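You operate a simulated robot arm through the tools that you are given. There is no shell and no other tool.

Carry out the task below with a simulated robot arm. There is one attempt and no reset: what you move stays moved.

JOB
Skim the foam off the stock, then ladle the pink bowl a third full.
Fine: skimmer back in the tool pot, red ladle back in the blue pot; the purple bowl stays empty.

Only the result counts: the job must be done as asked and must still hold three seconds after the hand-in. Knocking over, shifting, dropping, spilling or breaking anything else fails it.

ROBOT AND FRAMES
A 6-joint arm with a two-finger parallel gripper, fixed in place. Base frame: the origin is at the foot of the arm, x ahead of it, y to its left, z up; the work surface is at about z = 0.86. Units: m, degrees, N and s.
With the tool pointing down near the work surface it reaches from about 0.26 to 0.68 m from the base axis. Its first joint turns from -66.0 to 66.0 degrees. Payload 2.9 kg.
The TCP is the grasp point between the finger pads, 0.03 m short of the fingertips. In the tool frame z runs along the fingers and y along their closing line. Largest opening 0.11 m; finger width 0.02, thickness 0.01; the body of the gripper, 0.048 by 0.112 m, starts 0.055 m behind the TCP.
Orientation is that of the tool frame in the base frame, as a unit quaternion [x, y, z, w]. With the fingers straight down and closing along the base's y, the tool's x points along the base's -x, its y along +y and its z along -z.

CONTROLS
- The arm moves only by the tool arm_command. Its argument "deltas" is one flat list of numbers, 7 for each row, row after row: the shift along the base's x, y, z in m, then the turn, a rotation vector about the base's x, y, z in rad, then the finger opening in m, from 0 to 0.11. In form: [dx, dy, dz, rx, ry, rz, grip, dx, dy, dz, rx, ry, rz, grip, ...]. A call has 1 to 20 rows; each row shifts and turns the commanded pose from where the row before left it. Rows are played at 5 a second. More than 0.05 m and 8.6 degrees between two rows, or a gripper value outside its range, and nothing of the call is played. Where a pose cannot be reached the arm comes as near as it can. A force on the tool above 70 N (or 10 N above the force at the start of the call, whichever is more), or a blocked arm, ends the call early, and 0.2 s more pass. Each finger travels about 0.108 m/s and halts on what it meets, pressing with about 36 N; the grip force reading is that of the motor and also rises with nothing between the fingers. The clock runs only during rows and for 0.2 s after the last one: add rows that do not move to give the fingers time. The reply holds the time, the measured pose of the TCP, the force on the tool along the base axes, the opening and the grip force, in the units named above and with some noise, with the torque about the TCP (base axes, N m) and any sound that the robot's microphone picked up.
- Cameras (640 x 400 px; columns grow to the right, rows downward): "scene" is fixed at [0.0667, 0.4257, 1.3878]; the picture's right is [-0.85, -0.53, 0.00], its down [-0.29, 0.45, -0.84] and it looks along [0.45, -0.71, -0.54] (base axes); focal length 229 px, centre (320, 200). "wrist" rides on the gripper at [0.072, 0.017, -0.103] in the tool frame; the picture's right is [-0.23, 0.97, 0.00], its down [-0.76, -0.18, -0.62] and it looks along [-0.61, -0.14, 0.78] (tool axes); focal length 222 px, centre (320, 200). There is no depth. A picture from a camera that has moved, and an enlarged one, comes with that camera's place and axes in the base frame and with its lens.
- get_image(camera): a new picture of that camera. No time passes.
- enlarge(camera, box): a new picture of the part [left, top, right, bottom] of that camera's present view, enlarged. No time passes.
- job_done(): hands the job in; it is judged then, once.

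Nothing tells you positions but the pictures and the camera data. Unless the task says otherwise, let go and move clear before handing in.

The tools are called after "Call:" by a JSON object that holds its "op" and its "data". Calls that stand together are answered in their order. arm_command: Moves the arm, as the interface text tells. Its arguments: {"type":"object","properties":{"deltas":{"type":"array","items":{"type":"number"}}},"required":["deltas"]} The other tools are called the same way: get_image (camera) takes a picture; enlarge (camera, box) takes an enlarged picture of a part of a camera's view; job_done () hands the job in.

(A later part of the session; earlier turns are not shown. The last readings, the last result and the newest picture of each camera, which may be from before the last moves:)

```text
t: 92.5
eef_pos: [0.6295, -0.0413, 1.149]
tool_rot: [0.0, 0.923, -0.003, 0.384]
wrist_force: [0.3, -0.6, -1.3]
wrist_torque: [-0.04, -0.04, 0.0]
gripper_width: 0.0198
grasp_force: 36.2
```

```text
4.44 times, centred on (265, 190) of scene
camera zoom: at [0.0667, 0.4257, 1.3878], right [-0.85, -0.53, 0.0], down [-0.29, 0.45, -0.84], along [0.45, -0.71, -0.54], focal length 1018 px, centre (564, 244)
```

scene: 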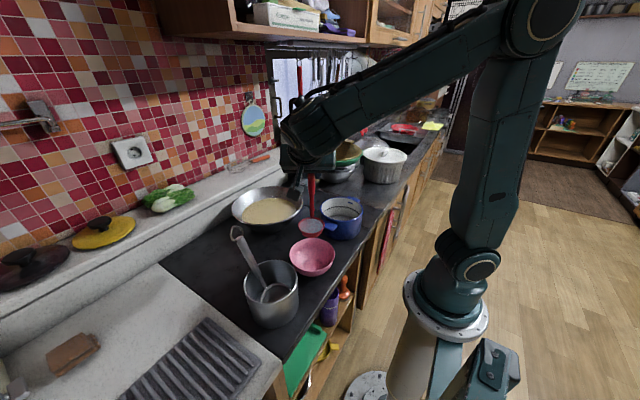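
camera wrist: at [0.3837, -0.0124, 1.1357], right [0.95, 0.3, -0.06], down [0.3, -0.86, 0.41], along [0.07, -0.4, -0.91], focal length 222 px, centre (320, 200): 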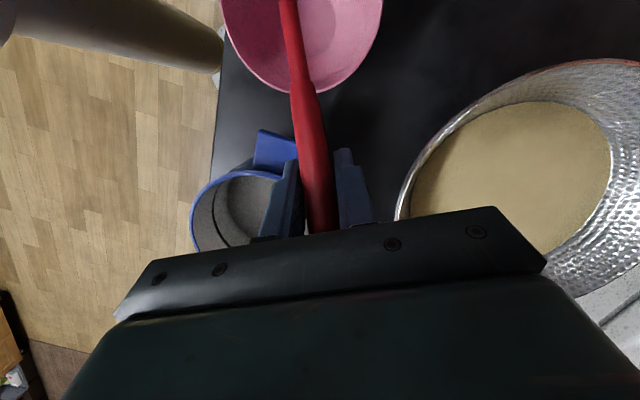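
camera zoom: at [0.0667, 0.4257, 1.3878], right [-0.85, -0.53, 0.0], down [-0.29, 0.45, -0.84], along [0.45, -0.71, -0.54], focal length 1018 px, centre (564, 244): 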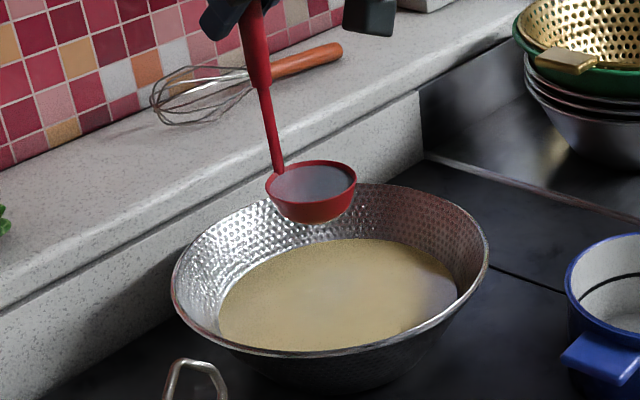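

Full again with no drips. Carrying it to the pink bowl.

Call:
{"op": "arm_command", "data": {"deltas": [-0.0134, 0.003, 0, 0, 0, -0.0494, 0.0, -0.0214, 0.0048, 0, 0, 0, -0.079, 0.0, -0.0268, 0.006, 0, 0, 0, -0.0988, 0.0, -0.0268, 0.006, 0, 0, 0, -0.0988, 0.0, -0.0268, 0.006, 0, 0, 0, -0.0988, 0.0, -0.0268, 0.006, 0, 0, 0, -0.0988, 0.0, -0.0268, 0.006, 0, 0, 0, -0.0988, 0.0, -0.0268, 0.006, 0, 0, 0, -0.0988, 0.0, -0.0268, 0.006, 0, 0, 0, -0.0988, 0.0, -0.0268, 0.006, 0, 0, 0, -0.0988, 0.0, -0.0214, 0.0048, 0, 0, 0, -0.079, 0.0, -0.0134, 0.003, 0, 0, 0, -0.0494, 0.0, 0, 0, -0.01, 0, 0, 0, 0.0, 0, 0, -0.012, 0, 0, 0, 0.0, 0, 0, -0.009, 0, 0, 0, 0.0]}}

Call:
{"op": "enlarge", "data": {"camera": "scene", "box": [250, 180, 370, 300]}}

```text
t: 95.7
eef_pos: [0.3433, 0.0235, 1.1187]
tool_rot: [0.461, 0.8, -0.194, 0.331]
wrist_force: [0.0, 0.3, -1.1]
wrist_torque: [-0.04, -0.03, 0.02]
gripper_width: 0.0202
grasp_force: 36.2
```

```text
3.33 times, centred on (310, 240) of scene
camera zoom: at [0.0667, 0.4258, 1.3878], right [-0.85, -0.53, 0.0], down [-0.29, 0.45, -0.84], along [0.45, -0.71, -0.54], focal length 763 px, centre (353, 67)
```

zoom: 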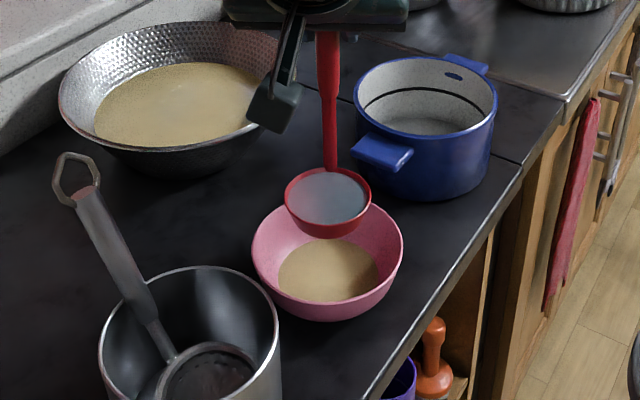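

The pink bowl's level has now shown up noticeably higher. Let me look closely before pouring any more.

Call:
{"op": "enlarge", "data": {"camera": "scene", "box": [285, 225, 345, 285]}}

Call:
{"op": "get_image", "data": {"camera": "wrist"}}

Call:
{"op": "get_image", "data": {"camera": "scene"}}

```text
6.67 times, centred on (315, 255) of scene
camera zoom: at [0.0667, 0.4258, 1.3878], right [-0.85, -0.53, 0.0], down [-0.29, 0.45, -0.84], along [0.45, -0.71, -0.54], focal length 1526 px, centre (353, -167)
```

zoom: 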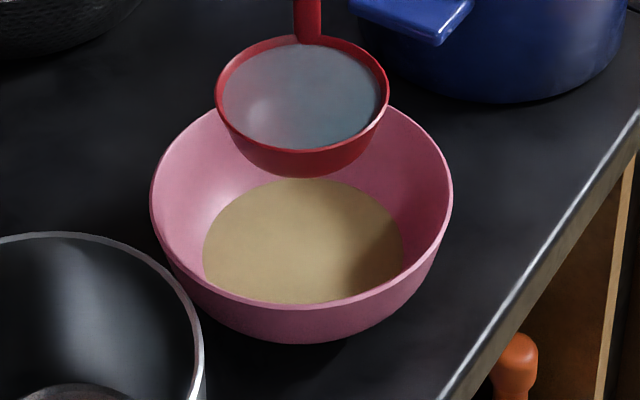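

```text
taken
camera wrist: at [0.2979, 0.1401, 1.1416], right [0.93, 0.35, 0.16], down [-0.1, -0.17, 0.98], along [0.37, -0.92, -0.12], focal length 222 px, centre (320, 200)
```

wrist: 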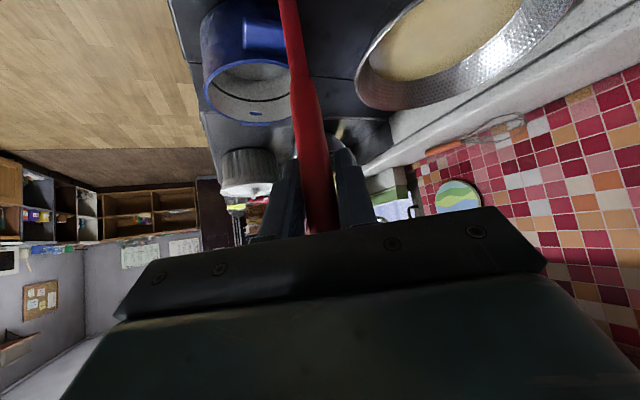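

```text
taken
```

scene: 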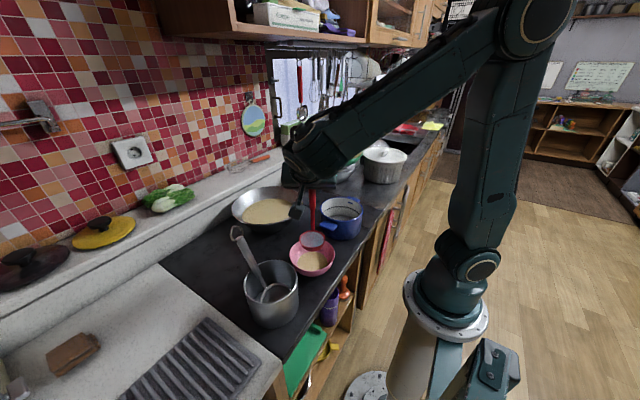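

The bowl now shows a real level (~70% of the rim's radius across). I'll hold still for two seconds to see whether the level is stable before deciding on more.

Call:
{"op": "arm_command", "data": {"deltas": [0, 0, 0, 0, 0, 0, 0.0, 0, 0, 0, 0, 0, 0, 0.0, 0, 0, 0, 0, 0, 0, 0.0, 0, 0, 0, 0, 0, 0, 0.0, 0, 0, 0, 0, 0, 0, 0.0, 0, 0, 0, 0, 0, 0, 0.0, 0, 0, 0, 0, 0, 0, 0.0, 0, 0, 0, 0, 0, 0, 0.0, 0, 0, 0, 0, 0, 0, 0.0, 0, 0, 0, 0, 0, 0, 0.0]}}

Call:
{"op": "enlarge", "data": {"camera": "scene", "box": [285, 225, 345, 285]}}

```text
t: 97.9
eef_pos: [0.3446, 0.0241, 1.1195]
tool_rot: [0.462, 0.8, -0.194, 0.331]
wrist_force: [0.1, 0.3, -1.4]
wrist_torque: [0.0, -0.03, 0.03]
gripper_width: 0.02
grasp_force: 36.1
```

```text
6.67 times, centred on (315, 255) of scene
camera zoom: at [0.0667, 0.4258, 1.3878], right [-0.85, -0.53, 0.0], down [-0.29, 0.45, -0.84], along [0.45, -0.71, -0.54], focal length 1526 px, centre (353, -167)
```

zoom: 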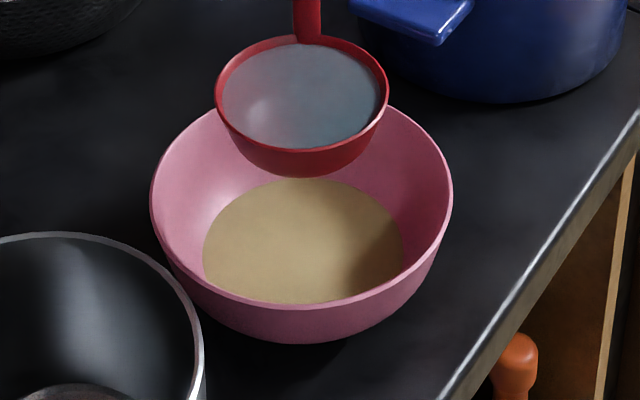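

The level is stable; from the image I estimate about 0.13 of the bowl's volume per ladle, so a third needs roughly two and a half ladles. Pouring this second ladle now, slowly.

Call:
{"op": "arm_command", "data": {"deltas": [0.0055, -0.0095, -0.0051, 0.0756, 0.0436, 0, 0.0, 0.0055, -0.0095, -0.0051, 0.0756, 0.0436, 0, 0.0, 0.0055, -0.0095, -0.0051, 0.0756, 0.0436, 0, 0.0, 0, 0, 0, 0, 0, 0, 0.0, 0.0047, -0.0081, -0.0078, 0.0756, 0.0436, 0, 0.0, 0.0047, -0.0081, -0.0078, 0.0756, 0.0436, 0, 0.0, 0.0047, -0.0081, -0.0078, 0.0756, 0.0436, 0, 0.0, 0, 0, 0, 0, 0, 0, 0.0, 0.0035, -0.0061, -0.0099, 0.0756, 0.0436, 0, 0.0, 0.0035, -0.0061, -0.0099, 0.0756, 0.0436, 0, 0.0, 0.0035, -0.0061, -0.0099, 0.0756, 0.0436, 0, 0.0, 0.0021, -0.0036, -0.0114, 0.0756, 0.0436, 0, 0.0, 0.0021, -0.0036, -0.0114, 0.0756, 0.0436, 0, 0.0, 0.0021, -0.0036, -0.0114, 0.0756, 0.0436, 0, 0.0]}}

Call:
{"op": "enlarge", "data": {"camera": "scene", "box": [285, 225, 345, 285]}}

```text
t: 100.9
eef_pos: [0.3919, -0.057, 1.0157]
tool_rot: [0.494, 0.859, 0.063, -0.114]
wrist_force: [0.6, 0.3, -1.2]
wrist_torque: [-0.04, -0.02, 0.06]
gripper_width: 0.0196
grasp_force: 36.4
```

```text
6.67 times, centred on (315, 255) of scene
camera zoom: at [0.0667, 0.4257, 1.3878], right [-0.85, -0.53, 0.0], down [-0.29, 0.45, -0.84], along [0.45, -0.71, -0.54], focal length 1526 px, centre (353, -167)
```

zoom: 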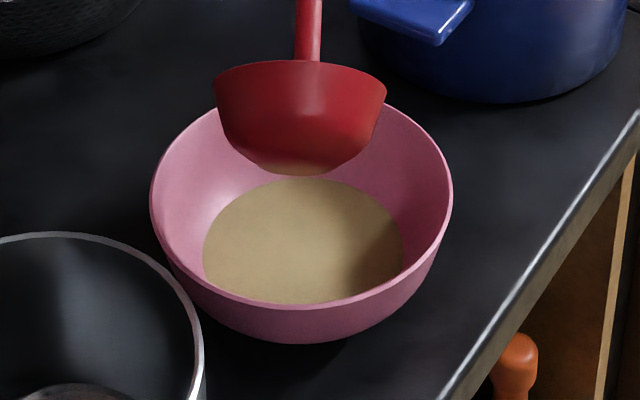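

Continuing the tip to 75°, then levelling and waiting for the level to update.

Call:
{"op": "arm_command", "data": {"deltas": [0.0006, -0.001, -0.0121, 0.0756, 0.0436, 0, 0.0, 0.0006, -0.001, -0.0121, 0.0756, 0.0436, 0, 0.0, 0.0006, -0.001, -0.0121, 0.0756, 0.0436, 0, 0.0, 0, 0, 0, 0, 0, 0, 0.0, 0, 0, 0, 0, 0, 0, 0.0, -0.0004, 0.0006, 0.0202, -0.126, -0.0727, 0, 0.0, -0.0018, 0.0031, 0.0201, -0.126, -0.0727, 0, 0.0, -0.0033, 0.0056, 0.0192, -0.126, -0.0727, 0, 0.0, -0.0046, 0.0079, 0.018, -0.126, -0.0727, 0, 0.0, -0.0059, 0.0102, 0.0167, -0.126, -0.0727, 0, 0.0, -0.007, 0.0121, 0.0146, -0.126, -0.0727, 0, 0.0, -0.0079, 0.0137, 0.0125, -0.126, -0.0727, 0, 0.0, -0.0089, 0.0154, 0.0101, -0.126, -0.0727, 0, 0.0, -0.0094, 0.0163, 0.0074, -0.126, -0.0727, 0, 0.0, 0, 0, 0.03, 0, 0, 0, 0.0]}}

Call:
{"op": "enlarge", "data": {"camera": "scene", "box": [285, 215, 345, 285]}}

```text
t: 104.1
eef_pos: [0.3449, 0.0225, 1.1499]
tool_rot: [0.461, 0.8, -0.194, 0.332]
wrist_force: [-0.5, 0.3, -0.3]
wrist_torque: [-0.01, -0.02, 0.01]
gripper_width: 0.0196
grasp_force: 36.0
```

```text
5.71 times, centred on (315, 250) of scene
camera zoom: at [0.0666, 0.4258, 1.3878], right [-0.85, -0.53, 0.0], down [-0.29, 0.45, -0.84], along [0.45, -0.71, -0.54], focal length 1308 px, centre (349, -86)
```

zoom: 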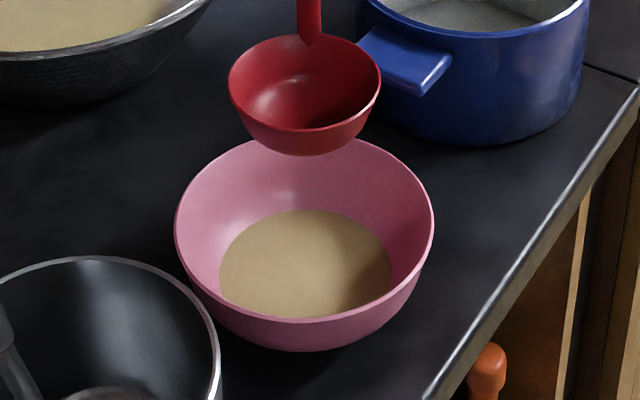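

The display seems to lag behind the pour (the first ladle also appeared only after several seconds). I'll hold still and wait.

Call:
{"op": "arm_command", "data": {"deltas": [0, 0, 0, 0, 0, 0, 0.0, 0, 0, 0, 0, 0, 0, 0.0, 0, 0, 0, 0, 0, 0, 0.0, 0, 0, 0, 0, 0, 0, 0.0, 0, 0, 0, 0, 0, 0, 0.0, 0, 0, 0, 0, 0, 0, 0.0, 0, 0, 0, 0, 0, 0, 0.0, 0, 0, 0, 0, 0, 0, 0.0, 0, 0, 0, 0, 0, 0, 0.0, 0, 0, 0, 0, 0, 0, 0.0, 0, 0, 0, 0, 0, 0, 0.0, 0, 0, 0, 0, 0, 0, 0.0, 0, 0, 0, 0, 0, 0, 0.0, 0, 0, 0, 0, 0, 0, 0.0, 0, 0, 0, 0, 0, 0, 0.0, 0, 0, 0, 0, 0, 0, 0.0, 0, 0, 0, 0, 0, 0, 0.0, 0, 0, 0, 0, 0, 0, 0.0, 0, 0, 0, 0, 0, 0, 0.0, 0, 0, 0, 0, 0, 0, 0.0]}}

Call:
{"op": "enlarge", "data": {"camera": "scene", "box": [285, 225, 345, 285]}}

```text
t: 108.3
eef_pos: [0.344, 0.0213, 1.1496]
tool_rot: [0.462, 0.8, -0.194, 0.331]
wrist_force: [0.0, -1.0, -0.6]
wrist_torque: [0.02, -0.04, -0.01]
gripper_width: 0.0197
grasp_force: 35.7
```

```text
6.67 times, centred on (315, 255) of scene
camera zoom: at [0.0667, 0.4257, 1.3878], right [-0.85, -0.53, 0.0], down [-0.29, 0.45, -0.84], along [0.45, -0.71, -0.54], focal length 1526 px, centre (353, -167)
```

zoom: 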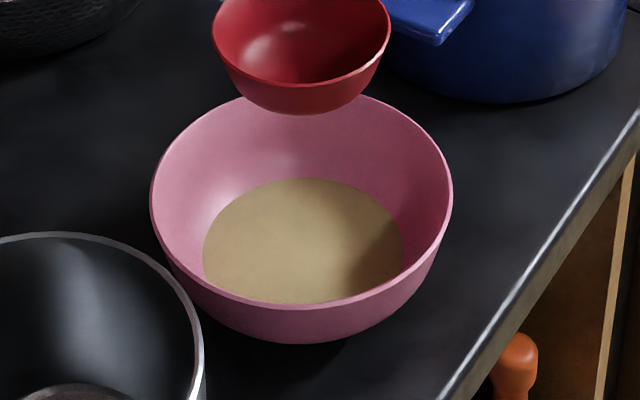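

Call:
{"op": "arm_command", "data": {"deltas": [0, 0, 0, 0, 0, 0, 0.0, 0, 0, 0, 0, 0, 0, 0.0, 0, 0, 0, 0, 0, 0, 0.0, 0, 0, 0, 0, 0, 0, 0.0, 0, 0, 0, 0, 0, 0, 0.0, 0, 0, 0, 0, 0, 0, 0.0, 0, 0, 0, 0, 0, 0, 0.0, 0, 0, 0, 0, 0, 0, 0.0, 0, 0, 0, 0, 0, 0, 0.0, 0, 0, 0, 0, 0, 0, 0.0, 0, 0, 0, 0, 0, 0, 0.0, 0, 0, 0, 0, 0, 0, 0.0, 0, 0, 0, 0, 0, 0, 0.0, 0, 0, 0, 0, 0, 0, 0.0, 0, 0, 0, 0, 0, 0, 0.0, 0, 0, 0, 0, 0, 0, 0.0, 0, 0, 0, 0, 0, 0, 0.0, 0, 0, 0, 0, 0, 0, 0.0, 0, 0, 0, 0, 0, 0, 0.0, 0, 0, 0, 0, 0, 0, 0.0]}}

Call:
{"op": "enlarge", "data": {"camera": "scene", "box": [285, 225, 345, 285]}}

```text
t: 112.5
eef_pos: [0.3436, 0.0214, 1.15]
tool_rot: [0.463, 0.799, -0.194, 0.331]
wrist_force: [0.4, -0.2, -1.3]
wrist_torque: [-0.01, 0.0, 0.04]
gripper_width: 0.0201
grasp_force: 36.2
```

```text
6.67 times, centred on (315, 255) of scene
camera zoom: at [0.0667, 0.4257, 1.3878], right [-0.85, -0.53, 0.0], down [-0.29, 0.45, -0.84], along [0.45, -0.71, -0.54], focal length 1526 px, centre (353, -167)
```

zoom: 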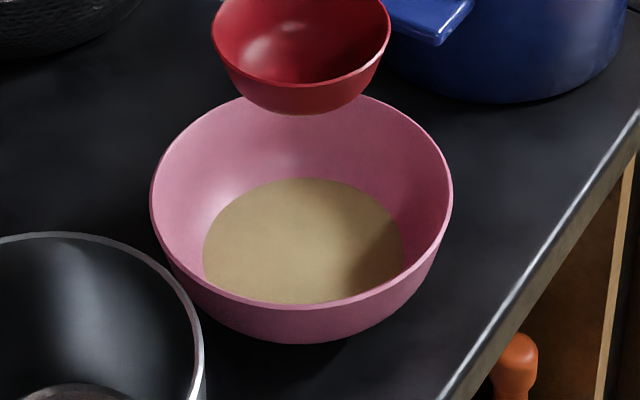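

Call:
{"op": "enlarge", "data": {"camera": "scene", "box": [225, 165, 305, 235]}}

Call:
{"op": "get_image", "data": {"camera": "scene"}}

```text
5.71 times, centred on (265, 200) of scene
camera zoom: at [0.0667, 0.4257, 1.3878], right [-0.85, -0.53, 0.0], down [-0.29, 0.45, -0.84], along [0.45, -0.71, -0.54], focal length 1308 px, centre (634, 200)
```

zoom: 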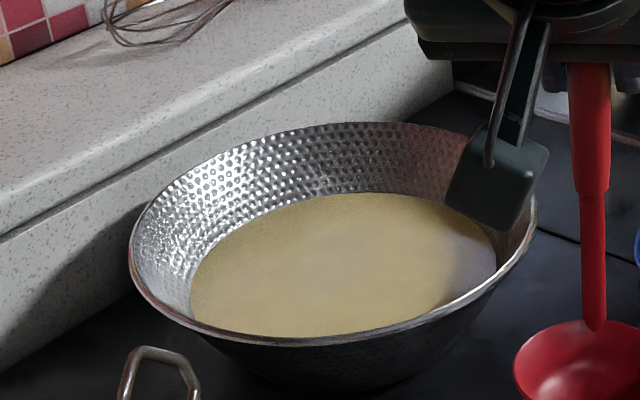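

```text
taken
```

scene: 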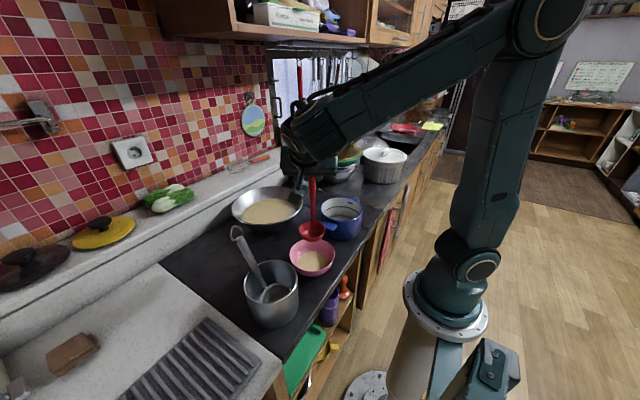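

Call:
{"op": "arm_command", "data": {"deltas": [0, 0, 0, 0, 0, 0, 0.0, 0, 0, 0, 0, 0, 0, 0.0, 0, 0, 0, 0, 0, 0, 0.0, 0, 0, 0, 0, 0, 0, 0.0, 0, 0, 0, 0, 0, 0, 0.0, 0, 0, 0, 0, 0, 0, 0.0, 0, 0, 0, 0, 0, 0, 0.0, 0, 0, 0, 0, 0, 0, 0.0, 0, 0, 0, 0, 0, 0, 0.0, 0, 0, 0, 0, 0, 0, 0.0, 0, 0, 0, 0, 0, 0, 0.0, 0, 0, 0, 0, 0, 0, 0.0, 0, 0, 0, 0, 0, 0, 0.0, 0, 0, 0, 0, 0, 0, 0.0, 0, 0, 0, 0, 0, 0, 0.0, 0, 0, 0, 0, 0, 0, 0.0, 0, 0, 0, 0, 0, 0, 0.0, 0, 0, 0, 0, 0, 0, 0.0, 0, 0, 0, 0, 0, 0, 0.0, 0, 0, 0, 0, 0, 0, 0.0]}}

Call:
{"op": "enlarge", "data": {"camera": "scene", "box": [285, 225, 345, 285]}}

```text
t: 116.7
eef_pos: [0.3451, 0.0211, 1.1505]
tool_rot: [0.462, 0.8, -0.194, 0.33]
wrist_force: [0.0, -0.1, -1.2]
wrist_torque: [-0.02, 0.02, 0.01]
gripper_width: 0.0198
grasp_force: 36.4
```

```text
6.67 times, centred on (315, 255) of scene
camera zoom: at [0.0667, 0.4257, 1.3878], right [-0.85, -0.53, 0.0], down [-0.29, 0.45, -0.84], along [0.45, -0.71, -0.54], focal length 1526 px, centre (353, -167)
```

zoom: 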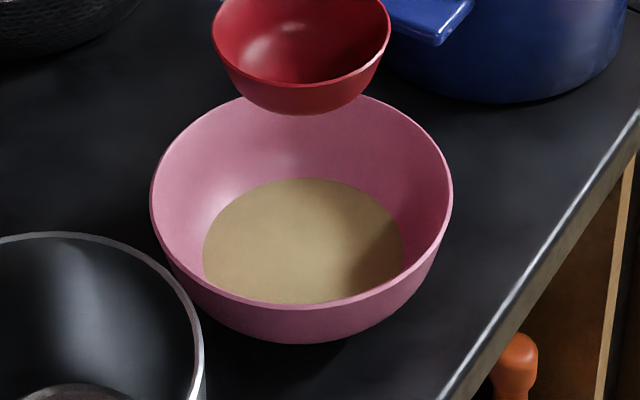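

The rendered level only seems to refresh on the next scoop, so what I see is one ladleful (≈0.11–0.13 by volume). I'll take a third scoop, which should refresh the picture and let me measure the two-ladle level before deciding.

Call:
{"op": "arm_command", "data": {"deltas": [0.0135, -0.003, 0, 0, 0, 0.0494, 0.0, 0.0215, -0.0048, 0, 0, 0, 0.079, 0.0, 0.0268, -0.006, 0, 0, 0, 0.0988, 0.0, 0.0268, -0.006, 0, 0, 0, 0.0988, 0.0, 0.0268, -0.006, 0, 0, 0, 0.0988, 0.0, 0.0268, -0.006, 0, 0, 0, 0.0988, 0.0, 0.0268, -0.006, 0, 0, 0, 0.0988, 0.0, 0.0268, -0.006, 0, 0, 0, 0.0988, 0.0, 0.0268, -0.006, 0, 0, 0, 0.0988, 0.0, 0.0268, -0.006, 0, 0, 0, 0.0988, 0.0, 0.0215, -0.0048, 0, 0, 0, 0.079, 0.0, 0.0135, -0.003, 0, 0, 0, 0.0494, 0.0, 0, 0, -0.02, 0, 0, 0, 0.0, 0, 0, -0.02, 0, 0, 0, 0.0, 0, 0, 0, 0, 0, 0, 0.0]}}

Call:
{"op": "enlarge", "data": {"camera": "scene", "box": [285, 225, 345, 285]}}

Call:
{"op": "enlarge", "data": {"camera": "scene", "box": [225, 145, 305, 235]}}

```text
t: 119.9
eef_pos: [0.6271, -0.0401, 1.1087]
tool_rot: [0.0, 0.923, -0.003, 0.384]
wrist_force: [0.0, 0.3, -0.4]
wrist_torque: [-0.01, -0.06, 0.02]
gripper_width: 0.0197
grasp_force: 35.9
```

```text
6.67 times, centred on (315, 255) of scene
camera zoom: at [0.0667, 0.4257, 1.3878], right [-0.85, -0.53, 0.0], down [-0.29, 0.45, -0.84], along [0.45, -0.71, -0.54], focal length 1526 px, centre (353, -167)
```

zoom: 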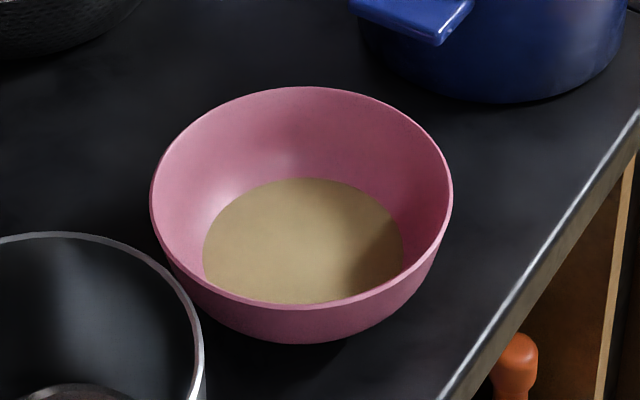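

```text
4.44 times, centred on (265, 190) of scene
camera zoom: at [0.0667, 0.4257, 1.3878], right [-0.85, -0.53, 0.0], down [-0.29, 0.45, -0.84], along [0.45, -0.71, -0.54], focal length 1018 px, centre (564, 244)
```

zoom: 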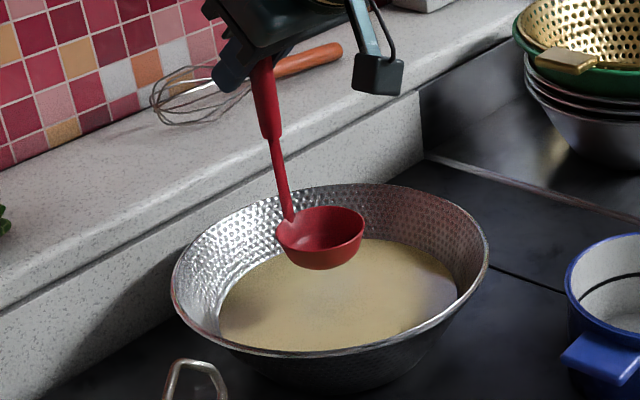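

Third scoop: lowering to the same depth.

Call:
{"op": "arm_command", "data": {"deltas": [0, 0, -0.03, 0, 0, 0, 0.0, 0, 0, -0.024, 0, 0, 0, 0.0, 0, 0, -0.012, 0, 0, 0, 0.0, 0, 0, -0.007, 0, 0, 0, 0.0, 0, 0, -0.004, 0, 0, 0, 0.0]}}

Call:
{"op": "enlarge", "data": {"camera": "scene", "box": [225, 165, 305, 235]}}

Call:
{"op": "enlarge", "data": {"camera": "scene", "box": [285, 225, 345, 285]}}

```text
t: 121.1
eef_pos: [0.6288, -0.04, 1.0323]
tool_rot: [0.001, 0.924, -0.003, 0.383]
wrist_force: [0.7, -0.6, -0.5]
wrist_torque: [0.0, -0.03, 0.03]
gripper_width: 0.0201
grasp_force: 36.2
```

```text
5.71 times, centred on (265, 200) of scene
camera zoom: at [0.0667, 0.4257, 1.3878], right [-0.85, -0.53, 0.0], down [-0.29, 0.45, -0.84], along [0.45, -0.71, -0.54], focal length 1308 px, centre (634, 200)
```

zoom: 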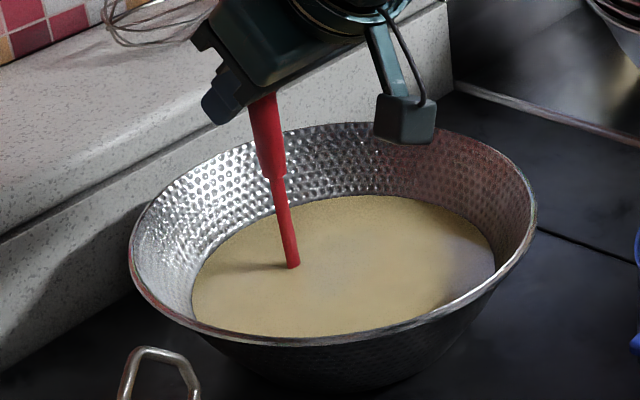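

```text
6.67 times, centred on (315, 255) of scene
camera zoom: at [0.0667, 0.4257, 1.3878], right [-0.85, -0.53, 0.0], down [-0.29, 0.45, -0.84], along [0.45, -0.71, -0.54], focal length 1526 px, centre (353, -167)
```

zoom: 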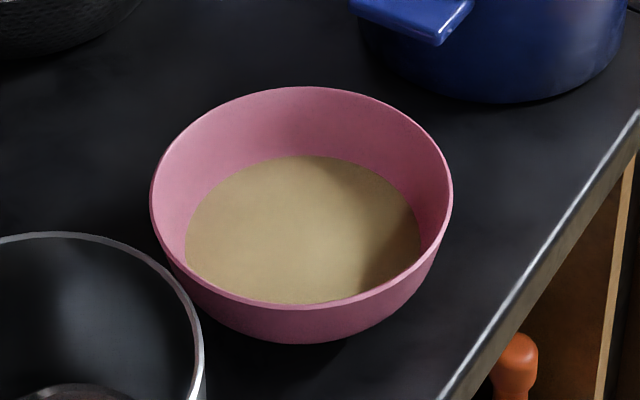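

The view refreshed as predicted: after two ladles the bowl is about 0.24 full by volume. A full third ladle would give about 0.36, so I'll trim this ladle by tipping ~16° back into the wok, then pour the rest.

Call:
{"op": "arm_command", "data": {"deltas": [0, 0, 0.006, 0, 0, 0, 0.0, 0, 0, 0.01, 0, 0, 0, 0.0, 0, 0, 0.016, 0, 0, 0, 0.0, 0, 0, 0.02, 0, 0, 0, 0.0, 0, 0, 0.01, 0, 0, 0, 0.0, 0, 0, 0, 0, 0, 0, 0.0]}}

Call:
{"op": "enlarge", "data": {"camera": "scene", "box": [225, 155, 305, 235]}}

Call:
{"op": "enlarge", "data": {"camera": "scene", "box": [285, 225, 345, 285]}}

```text
t: 122.5
eef_pos: [0.6286, -0.0407, 1.0944]
tool_rot: [0.001, 0.924, -0.003, 0.383]
wrist_force: [-0.2, 0.1, -0.5]
wrist_torque: [-0.01, 0.01, -0.01]
gripper_width: 0.02
grasp_force: 35.8
```

```text
5.00 times, centred on (265, 195) of scene
camera zoom: at [0.0667, 0.4257, 1.3878], right [-0.85, -0.53, 0.0], down [-0.29, 0.45, -0.84], along [0.45, -0.71, -0.54], focal length 1145 px, centre (595, 225)
```

zoom: 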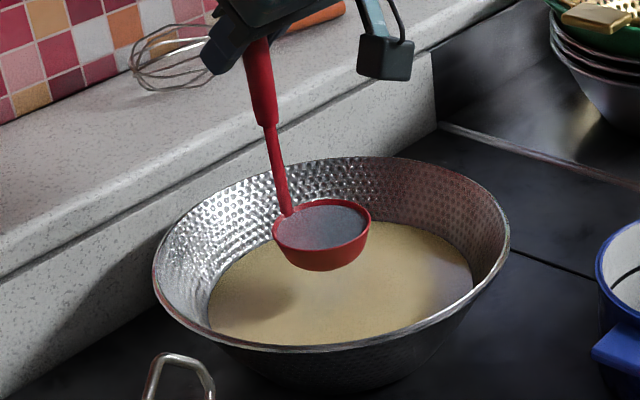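

```text
6.67 times, centred on (315, 255) of scene
camera zoom: at [0.0667, 0.4257, 1.3878], right [-0.85, -0.53, 0.0], down [-0.29, 0.45, -0.84], along [0.45, -0.71, -0.54], focal length 1526 px, centre (353, -167)
```

zoom: 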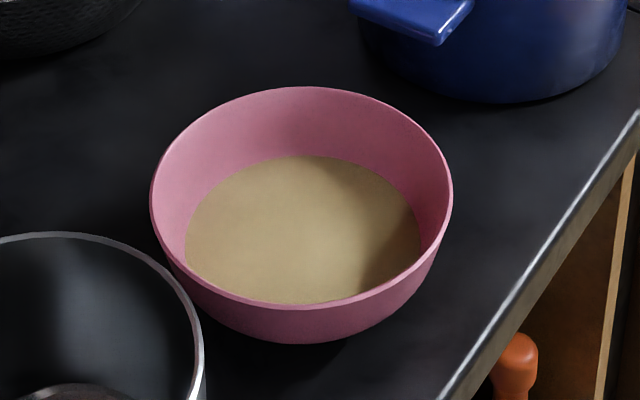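

Now trimming: tip 18° over the wok, hold, then level again.

Call:
{"op": "arm_command", "data": {"deltas": [0.0131, 0, -0.0064, 0, 0.1047, 0, 0.0, 0.0131, 0, -0.0064, 0, 0.1047, 0, 0.0, 0.0131, 0, -0.0064, 0, 0.1047, 0, 0.0, 0, 0, 0, 0, 0, 0, 0.0, 0, 0, 0, 0, 0, 0, 0.0, 0, 0, 0, 0, 0, 0, 0.0, 0, 0, 0, 0, 0, 0, 0.0, 0, 0, 0, 0, 0, 0, 0.0, 0, 0, 0, 0, 0, 0, 0.0]}}

Call:
{"op": "enlarge", "data": {"camera": "scene", "box": [225, 155, 305, 235]}}

```text
t: 124.5
eef_pos: [0.6682, -0.0413, 1.0747]
tool_rot: [0.0, 0.972, -0.003, 0.235]
wrist_force: [0.0, -0.1, -1.5]
wrist_torque: [0.02, -0.06, -0.02]
gripper_width: 0.0202
grasp_force: 35.8
```

```text
5.00 times, centred on (265, 195) of scene
camera zoom: at [0.0667, 0.4257, 1.3878], right [-0.85, -0.53, 0.0], down [-0.29, 0.45, -0.84], along [0.45, -0.71, -0.54], focal length 1145 px, centre (595, 225)
```

zoom: 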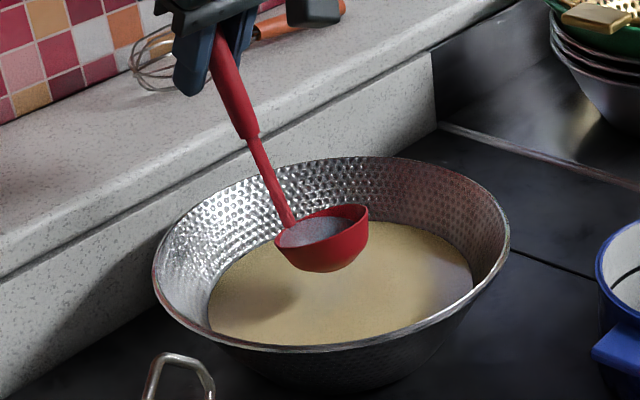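

The ladle shed the excess into the wok. Levelling and lifting for the last carry.

Call:
{"op": "arm_command", "data": {"deltas": [-0.0131, 0, 0.0064, 0, -0.1047, 0, 0.0, -0.0131, 0, 0.0064, 0, -0.1047, 0, 0.0, -0.0131, 0, 0.0064, 0, -0.1047, 0, 0.0, 0, 0, 0.012, 0, 0, 0, 0.0, 0, 0, 0.02, 0, 0, 0, 0.0, 0, 0, 0.015, 0, 0, 0, 0.0, 0, 0, 0.008, 0, 0, 0, 0.0]}}

Call:
{"op": "enlarge", "data": {"camera": "scene", "box": [225, 145, 305, 235]}}

Call:
{"op": "enlarge", "data": {"camera": "scene", "box": [240, 165, 290, 205]}}

```text
t: 126.1
eef_pos: [0.6288, -0.0401, 1.1478]
tool_rot: [0.0, 0.924, -0.003, 0.383]
wrist_force: [-0.5, -0.1, -0.5]
wrist_torque: [-0.01, -0.04, 0.0]
gripper_width: 0.0201
grasp_force: 36.7
```

```text
4.44 times, centred on (265, 190) of scene
camera zoom: at [0.0667, 0.4257, 1.3878], right [-0.85, -0.53, 0.0], down [-0.29, 0.45, -0.84], along [0.45, -0.71, -0.54], focal length 1018 px, centre (564, 244)
```

zoom: 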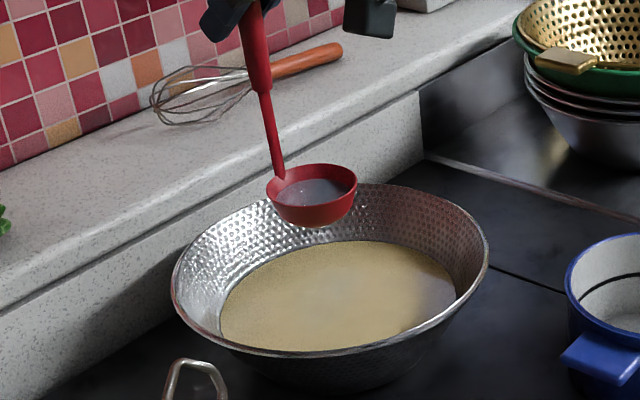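

```text
10.00 times, centred on (265, 185) of scene
camera zoom: at [0.0667, 0.4257, 1.3878], right [-0.85, -0.53, 0.0], down [-0.29, 0.45, -0.84], along [0.45, -0.71, -0.54], focal length 2289 px, centre (870, 350)
```

zoom: 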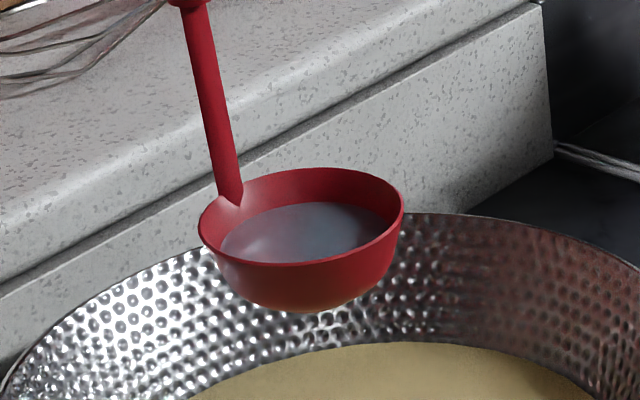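

The ladle now holds roughly two-thirds of its earlier load. Carrying it to the pink bowl.

Call:
{"op": "arm_command", "data": {"deltas": [-0.0134, 0.003, 0, 0, 0, -0.0494, 0.0, -0.0214, 0.0048, 0, 0, 0, -0.079, 0.0, -0.0268, 0.006, 0, 0, 0, -0.0988, 0.0, -0.0268, 0.006, 0, 0, 0, -0.0988, 0.0, -0.0268, 0.006, 0, 0, 0, -0.0988, 0.0, -0.0268, 0.006, 0, 0, 0, -0.0988, 0.0, -0.0268, 0.006, 0, 0, 0, -0.0988, 0.0, -0.0268, 0.006, 0, 0, 0, -0.0988, 0.0, -0.0268, 0.006, 0, 0, 0, -0.0988, 0.0, -0.0268, 0.006, 0, 0, 0, -0.0988, 0.0, -0.0214, 0.0048, 0, 0, 0, -0.079, 0.0, -0.0134, 0.003, 0, 0, 0, -0.0494, 0.0, 0, 0, -0.01, 0, 0, 0, 0.0, 0, 0, -0.012, 0, 0, 0, 0.0, 0, 0, -0.009, 0, 0, 0, 0.0]}}

Call:
{"op": "enlarge", "data": {"camera": "scene", "box": [250, 180, 370, 300]}}

Call:
{"op": "enlarge", "data": {"camera": "scene", "box": [285, 225, 345, 285]}}

```text
t: 129.3
eef_pos: [0.3459, 0.0234, 1.1169]
tool_rot: [0.46, 0.8, -0.193, 0.332]
wrist_force: [0.2, -0.8, -1.0]
wrist_torque: [-0.02, 0.0, -0.02]
gripper_width: 0.0202
grasp_force: 35.8
```

```text
3.33 times, centred on (310, 240) of scene
camera zoom: at [0.0667, 0.4258, 1.3878], right [-0.85, -0.53, 0.0], down [-0.29, 0.45, -0.84], along [0.45, -0.71, -0.54], focal length 763 px, centre (353, 67)
```

zoom: 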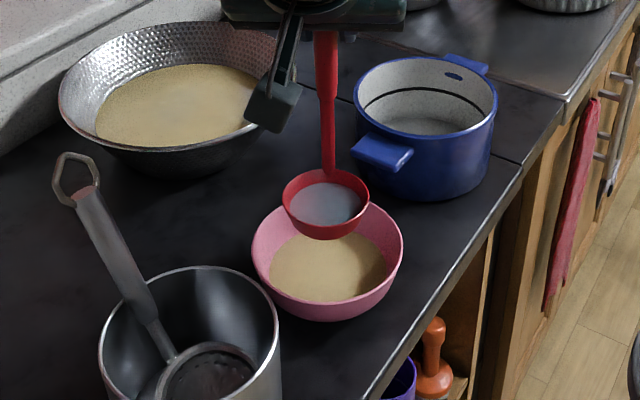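

```text
6.67 times, centred on (315, 255) of scene
camera zoom: at [0.0667, 0.4258, 1.3878], right [-0.85, -0.53, 0.0], down [-0.29, 0.45, -0.84], along [0.45, -0.71, -0.54], focal length 1526 px, centre (353, -167)
```

zoom: 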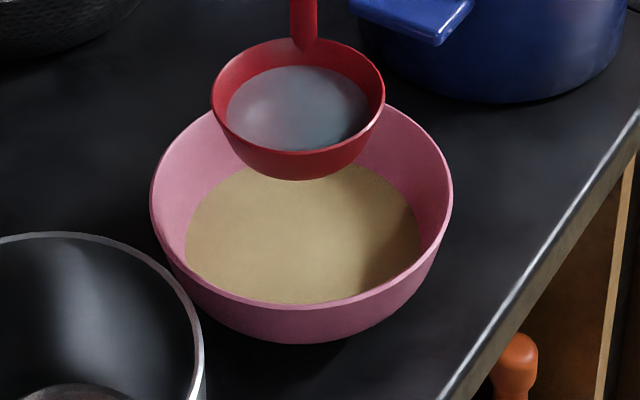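

Positioned over the bowl. Pouring the remainder slowly.

Call:
{"op": "arm_command", "data": {"deltas": [0.0055, -0.0095, -0.0051, 0.0756, 0.0436, 0, 0.0, 0.0055, -0.0095, -0.0051, 0.0756, 0.0436, 0, 0.0, 0.0055, -0.0095, -0.0051, 0.0756, 0.0436, 0, 0.0, 0, 0, 0, 0, 0, 0, 0.0, 0.0047, -0.0081, -0.0078, 0.0756, 0.0436, 0, 0.0, 0.0047, -0.0081, -0.0078, 0.0756, 0.0436, 0, 0.0, 0.0047, -0.0081, -0.0078, 0.0756, 0.0436, 0, 0.0, 0, 0, 0, 0, 0, 0, 0.0, 0.0035, -0.0061, -0.0099, 0.0756, 0.0436, 0, 0.0, 0.0035, -0.0061, -0.0099, 0.0756, 0.0436, 0, 0.0, 0.0035, -0.0061, -0.0099, 0.0756, 0.0436, 0, 0.0, 0.0021, -0.0036, -0.0114, 0.0756, 0.0436, 0, 0.0, 0.0021, -0.0036, -0.0114, 0.0756, 0.0436, 0, 0.0, 0.0021, -0.0036, -0.0114, 0.0756, 0.0436, 0, 0.0, 0, 0, 0, 0, 0, 0, 0.0]}}

Call:
{"op": "enlarge", "data": {"camera": "scene", "box": [250, 180, 370, 300]}}

```text
t: 132.5
eef_pos: [0.3921, -0.0601, 1.0164]
tool_rot: [0.495, 0.859, 0.063, -0.114]
wrist_force: [-0.3, 0.9, -0.4]
wrist_torque: [0.01, -0.03, -0.02]
gripper_width: 0.0198
grasp_force: 36.6
```

```text
3.33 times, centred on (310, 240) of scene
camera zoom: at [0.0667, 0.4257, 1.3878], right [-0.85, -0.53, 0.0], down [-0.29, 0.45, -0.84], along [0.45, -0.71, -0.54], focal length 763 px, centre (353, 67)
```

zoom: 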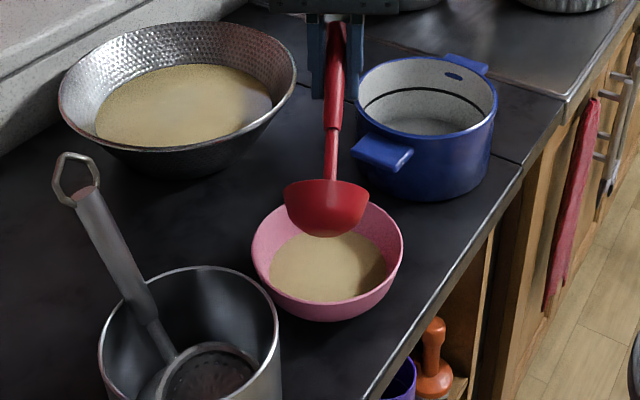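

Call:
{"op": "arm_command", "data": {"deltas": [0.0006, -0.001, -0.0121, 0.0756, 0.0436, 0, 0.0, 0.0006, -0.001, -0.0121, 0.0756, 0.0436, 0, 0.0, 0.0006, -0.001, -0.0121, 0.0756, 0.0436, 0, 0.0, 0, 0, 0, 0, 0, 0, 0.0, 0, 0, 0, 0, 0, 0, 0.0, 0, 0, 0, 0, 0, 0, 0.0, -0.0004, 0.0006, 0.0202, -0.126, -0.0727, 0, 0.0, -0.0018, 0.0031, 0.0201, -0.126, -0.0727, 0, 0.0, -0.0033, 0.0056, 0.0192, -0.126, -0.0727, 0, 0.0, -0.0046, 0.0079, 0.018, -0.126, -0.0727, 0, 0.0, -0.0059, 0.0102, 0.0167, -0.126, -0.0727, 0, 0.0, -0.007, 0.0121, 0.0146, -0.126, -0.0727, 0, 0.0, -0.0079, 0.0137, 0.0125, -0.126, -0.0727, 0, 0.0, -0.0089, 0.0154, 0.0101, -0.126, -0.0727, 0, 0.0, -0.0094, 0.0163, 0.0074, -0.126, -0.0727, 0, 0.0, 0, 0, 0.03, 0, 0, 0, 0.0]}}

Call:
{"op": "enlarge", "data": {"camera": "scene", "box": [265, 185, 365, 285]}}

```text
t: 135.9
eef_pos: [0.3459, 0.0239, 1.1457]
tool_rot: [0.463, 0.799, -0.195, 0.33]
wrist_force: [-1.1, 0.3, -0.2]
wrist_torque: [0.01, -0.03, 0.02]
gripper_width: 0.0199
grasp_force: 36.4
```

```text
4.00 times, centred on (315, 235) of scene
camera zoom: at [0.0666, 0.4258, 1.3878], right [-0.85, -0.53, 0.0], down [-0.29, 0.45, -0.84], along [0.45, -0.71, -0.54], focal length 916 px, centre (340, 60)
```

zoom: 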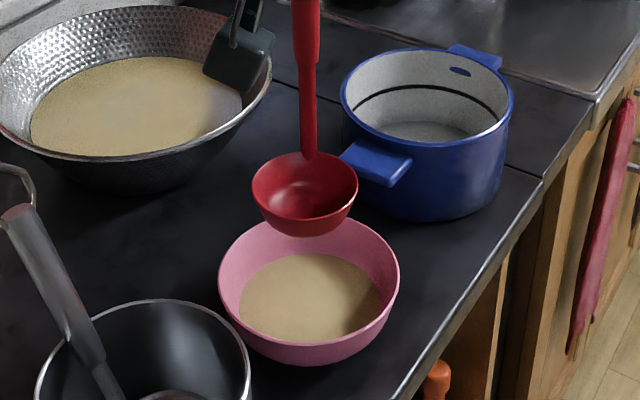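

Ladle is empty again. To refresh the view of the bowl's level, I'll go back over the wok and touch the ladle's underside to the stock without filling it.

Call:
{"op": "arm_command", "data": {"deltas": [0.0135, -0.003, 0, 0, 0, 0.0494, 0.0, 0.0215, -0.0048, 0, 0, 0, 0.079, 0.0, 0.0268, -0.006, 0, 0, 0, 0.0988, 0.0, 0.0268, -0.006, 0, 0, 0, 0.0988, 0.0, 0.0268, -0.006, 0, 0, 0, 0.0988, 0.0, 0.0268, -0.006, 0, 0, 0, 0.0988, 0.0, 0.0268, -0.006, 0, 0, 0, 0.0988, 0.0, 0.0268, -0.006, 0, 0, 0, 0.0988, 0.0, 0.0268, -0.006, 0, 0, 0, 0.0988, 0.0, 0.0268, -0.006, 0, 0, 0, 0.0988, 0.0, 0.0215, -0.0048, 0, 0, 0, 0.079, 0.0, 0.0135, -0.003, 0, 0, 0, 0.0494, 0.0, 0, 0, -0.02, 0, 0, 0, 0.0, 0, 0, -0.025, 0, 0, 0, 0.0, 0, 0, -0.025, 0, 0, 0, 0.0, 0, 0, -0.025, 0, 0, 0, 0.0, 0, 0, -0.008, 0, 0, 0, 0.0]}}

Call:
{"op": "enlarge", "data": {"camera": "scene", "box": [285, 225, 345, 285]}}

Call:
{"op": "enlarge", "data": {"camera": "scene", "box": [225, 165, 305, 235]}}

```text
t: 139.5
eef_pos: [0.6284, -0.0395, 1.044]
tool_rot: [0.0, 0.923, -0.002, 0.384]
wrist_force: [0.9, -0.3, 0.1]
wrist_torque: [0.01, -0.01, -0.01]
gripper_width: 0.0197
grasp_force: 35.8
```

```text
6.67 times, centred on (315, 255) of scene
camera zoom: at [0.0667, 0.4257, 1.3878], right [-0.85, -0.53, 0.0], down [-0.29, 0.45, -0.84], along [0.45, -0.71, -0.54], focal length 1526 px, centre (353, -167)
```

zoom: 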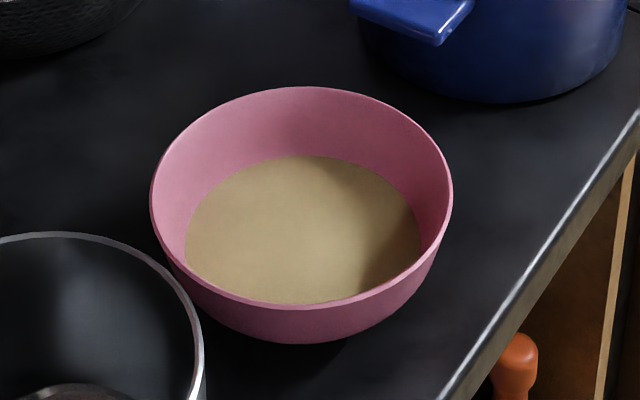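

```text
5.71 times, centred on (265, 200) of scene
camera zoom: at [0.0667, 0.4257, 1.3878], right [-0.85, -0.53, 0.0], down [-0.29, 0.45, -0.84], along [0.45, -0.71, -0.54], focal length 1308 px, centre (634, 200)
```

zoom: 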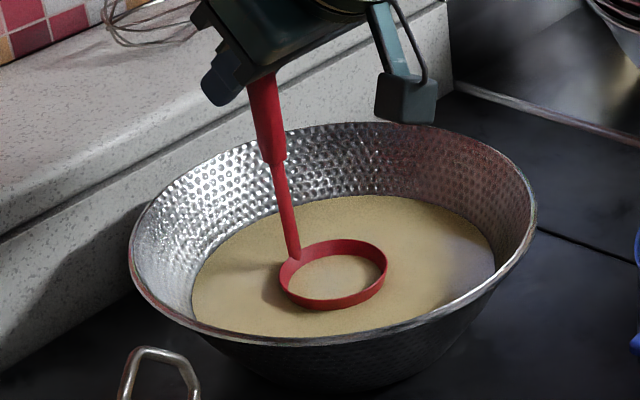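

The picture isn't refreshed by a mere touch; the ladle has to take some stock. I'll dip it under briefly to refresh the view, then pour that stock back into the wok.

Call:
{"op": "arm_command", "data": {"deltas": [0, 0, -0.008, 0, 0, 0, 0.0, 0, 0, -0.004, 0, 0, 0, 0.0, 0, 0, 0, 0, 0, 0, 0.0]}}

Call:
{"op": "enlarge", "data": {"camera": "scene", "box": [285, 225, 345, 285]}}

Call:
{"op": "enlarge", "data": {"camera": "scene", "box": [225, 165, 305, 235]}}

```text
t: 140.3
eef_pos: [0.6298, -0.0406, 1.033]
tool_rot: [0.001, 0.924, -0.003, 0.383]
wrist_force: [0.2, 0.3, -1.6]
wrist_torque: [0.06, 0.0, 0.04]
gripper_width: 0.0202
grasp_force: 36.6
```

```text
6.67 times, centred on (315, 255) of scene
camera zoom: at [0.0667, 0.4257, 1.3878], right [-0.85, -0.53, 0.0], down [-0.29, 0.45, -0.84], along [0.45, -0.71, -0.54], focal length 1526 px, centre (353, -167)
```

zoom: 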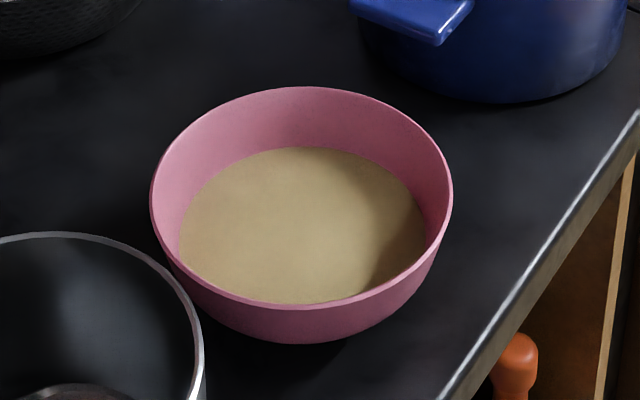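

```text
5.71 times, centred on (265, 200) of scene
camera zoom: at [0.0667, 0.4257, 1.3878], right [-0.85, -0.53, 0.0], down [-0.29, 0.45, -0.84], along [0.45, -0.71, -0.54], focal length 1308 px, centre (634, 200)
```

zoom: 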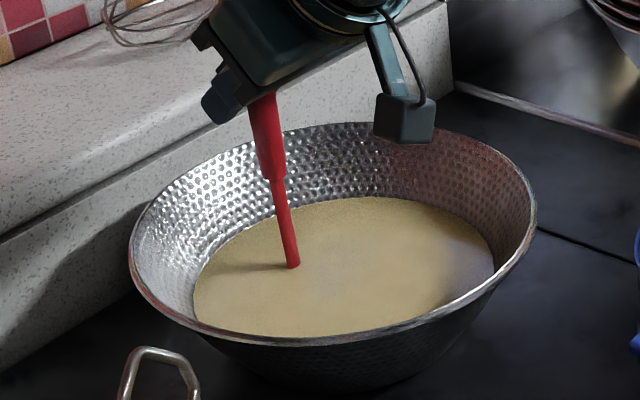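

The refreshed view shows the bowl at roughly 0.31–0.32 by volume — a third, near enough. I'll lift this ladleful and roll it back out into the wok.

Call:
{"op": "arm_command", "data": {"deltas": [0, 0, 0.006, 0, 0, 0, 0.0, 0, 0, 0.01, 0, 0, 0, 0.0, 0, 0, 0.016, 0, 0, 0, 0.0, 0, 0, 0.02, 0, 0, 0, 0.0, 0, 0, 0.02, 0, 0, 0, 0.0, 0, 0, 0.018, 0, 0, 0, 0.0, 0, -0.01, 0.01, 0, 0, 0, 0.0, 0, 0.0174, -0.0011, -0.131, 0, 0, 0.0, 0, 0.0171, -0.0034, -0.131, 0, 0, 0.0, 0, 0.0165, -0.0056, -0.131, 0, 0, 0.0]}}

Call:
{"op": "enlarge", "data": {"camera": "scene", "box": [215, 125, 315, 245]}}

```text
t: 142.5
eef_pos: [0.6293, -0.0001, 1.1233]
tool_rot: [-0.075, 0.905, -0.184, 0.377]
wrist_force: [-0.8, 1.8, -0.9]
wrist_torque: [0.05, -0.01, 0.01]
gripper_width: 0.0199
grasp_force: 36.2
```

```text
3.33 times, centred on (265, 185) of scene
camera zoom: at [0.0667, 0.4257, 1.3878], right [-0.85, -0.53, 0.0], down [-0.29, 0.45, -0.84], along [0.45, -0.71, -0.54], focal length 763 px, centre (503, 250)
```

zoom: 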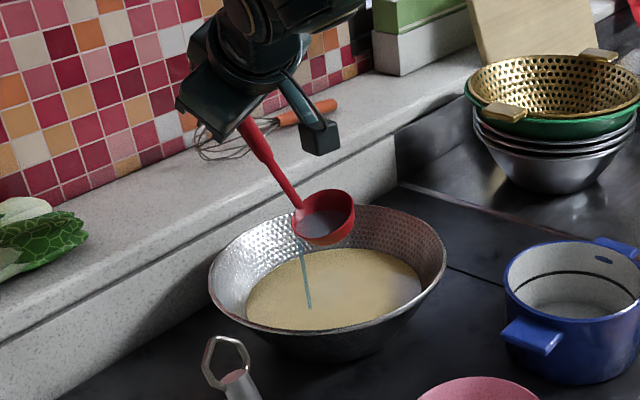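

The stream falls safely inside the wok. Continuing the roll to empty it.

Call:
{"op": "arm_command", "data": {"deltas": [0, 0.0157, -0.0078, -0.131, 0, 0, 0.0, 0, 0.0144, -0.0096, -0.131, 0, 0, 0.0, 0, 0.0132, -0.0115, -0.131, 0, 0, 0.0, 0, 0.0115, -0.0132, -0.131, 0, 0, 0.0, 0, 0.0096, -0.0144, -0.131, 0, 0, 0.0, 0, 0.0078, -0.0157, -0.131, 0, 0, 0.0, 0, 0.0056, -0.0165, -0.131, 0, 0, 0.0, 0, 0, 0, 0, 0, 0, 0.0, 0, 0, 0, 0, 0, 0, 0.0, 0, 0, 0, 0, 0, 0, 0.0]}}

Call:
{"op": "enlarge", "data": {"camera": "scene", "box": [215, 125, 315, 245]}}

```text
t: 144.7
eef_pos: [0.6298, 0.08, 1.0346]
tool_rot: [-0.233, 0.731, -0.564, 0.304]
wrist_force: [0.6, -0.4, -0.3]
wrist_torque: [0.06, -0.05, -0.01]
gripper_width: 0.0199
grasp_force: 36.1
```

```text
3.33 times, centred on (265, 185) of scene
camera zoom: at [0.0667, 0.4258, 1.3878], right [-0.85, -0.53, 0.0], down [-0.29, 0.45, -0.84], along [0.45, -0.71, -0.54], focal length 763 px, centre (503, 250)
```

zoom: 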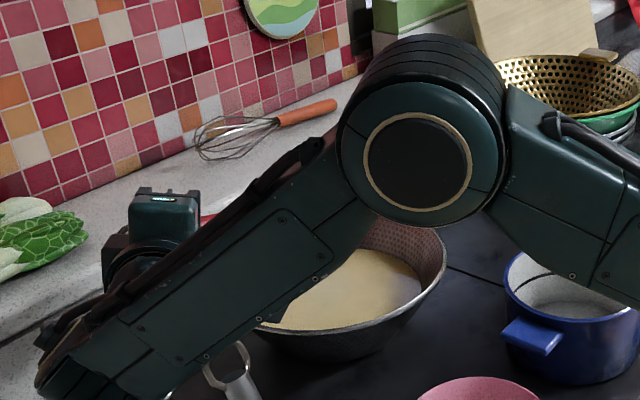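

The arm took an unusual configuration here; I need to check clearances with the full view.

Call:
{"op": "get_image", "data": {"camera": "scene"}}

Call:
{"op": "enlarge", "data": {"camera": "scene", "box": [190, 180, 330, 330]}}

Call:
{"op": "get_image", "data": {"camera": "wrist"}}

```text
taken
```

scene: 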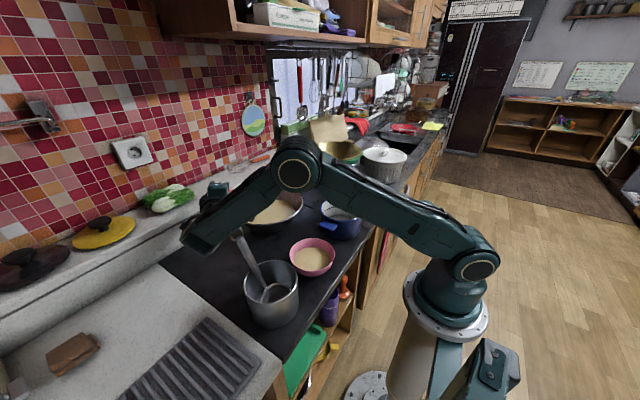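

```text
2.67 times, centred on (260, 255) of scene
camera zoom: at [0.0667, 0.4258, 1.3878], right [-0.85, -0.53, 0.0], down [-0.29, 0.45, -0.84], along [0.45, -0.71, -0.54], focal length 610 px, centre (480, 53)
```

zoom: 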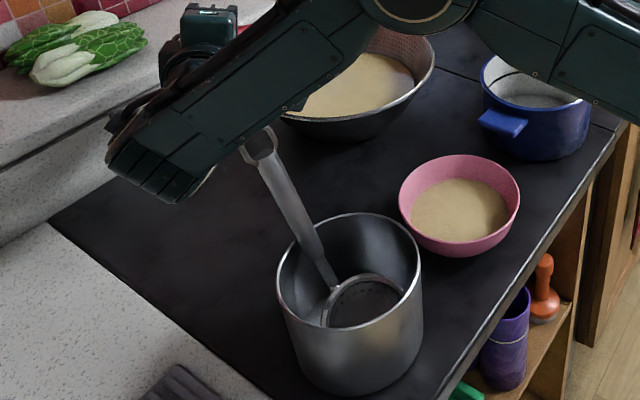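

```text
taken
camera wrist: at [0.5076, 0.1051, 1.0243], right [0.16, 0.4, -0.9], down [0.1, 0.9, 0.42], along [0.98, -0.15, 0.11], focal length 222 px, centre (320, 200)
```

wrist: 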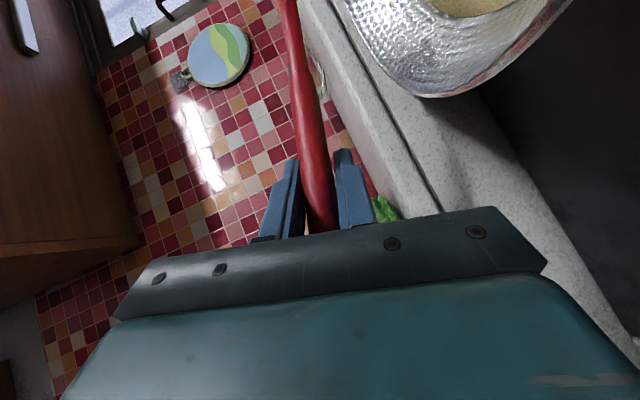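

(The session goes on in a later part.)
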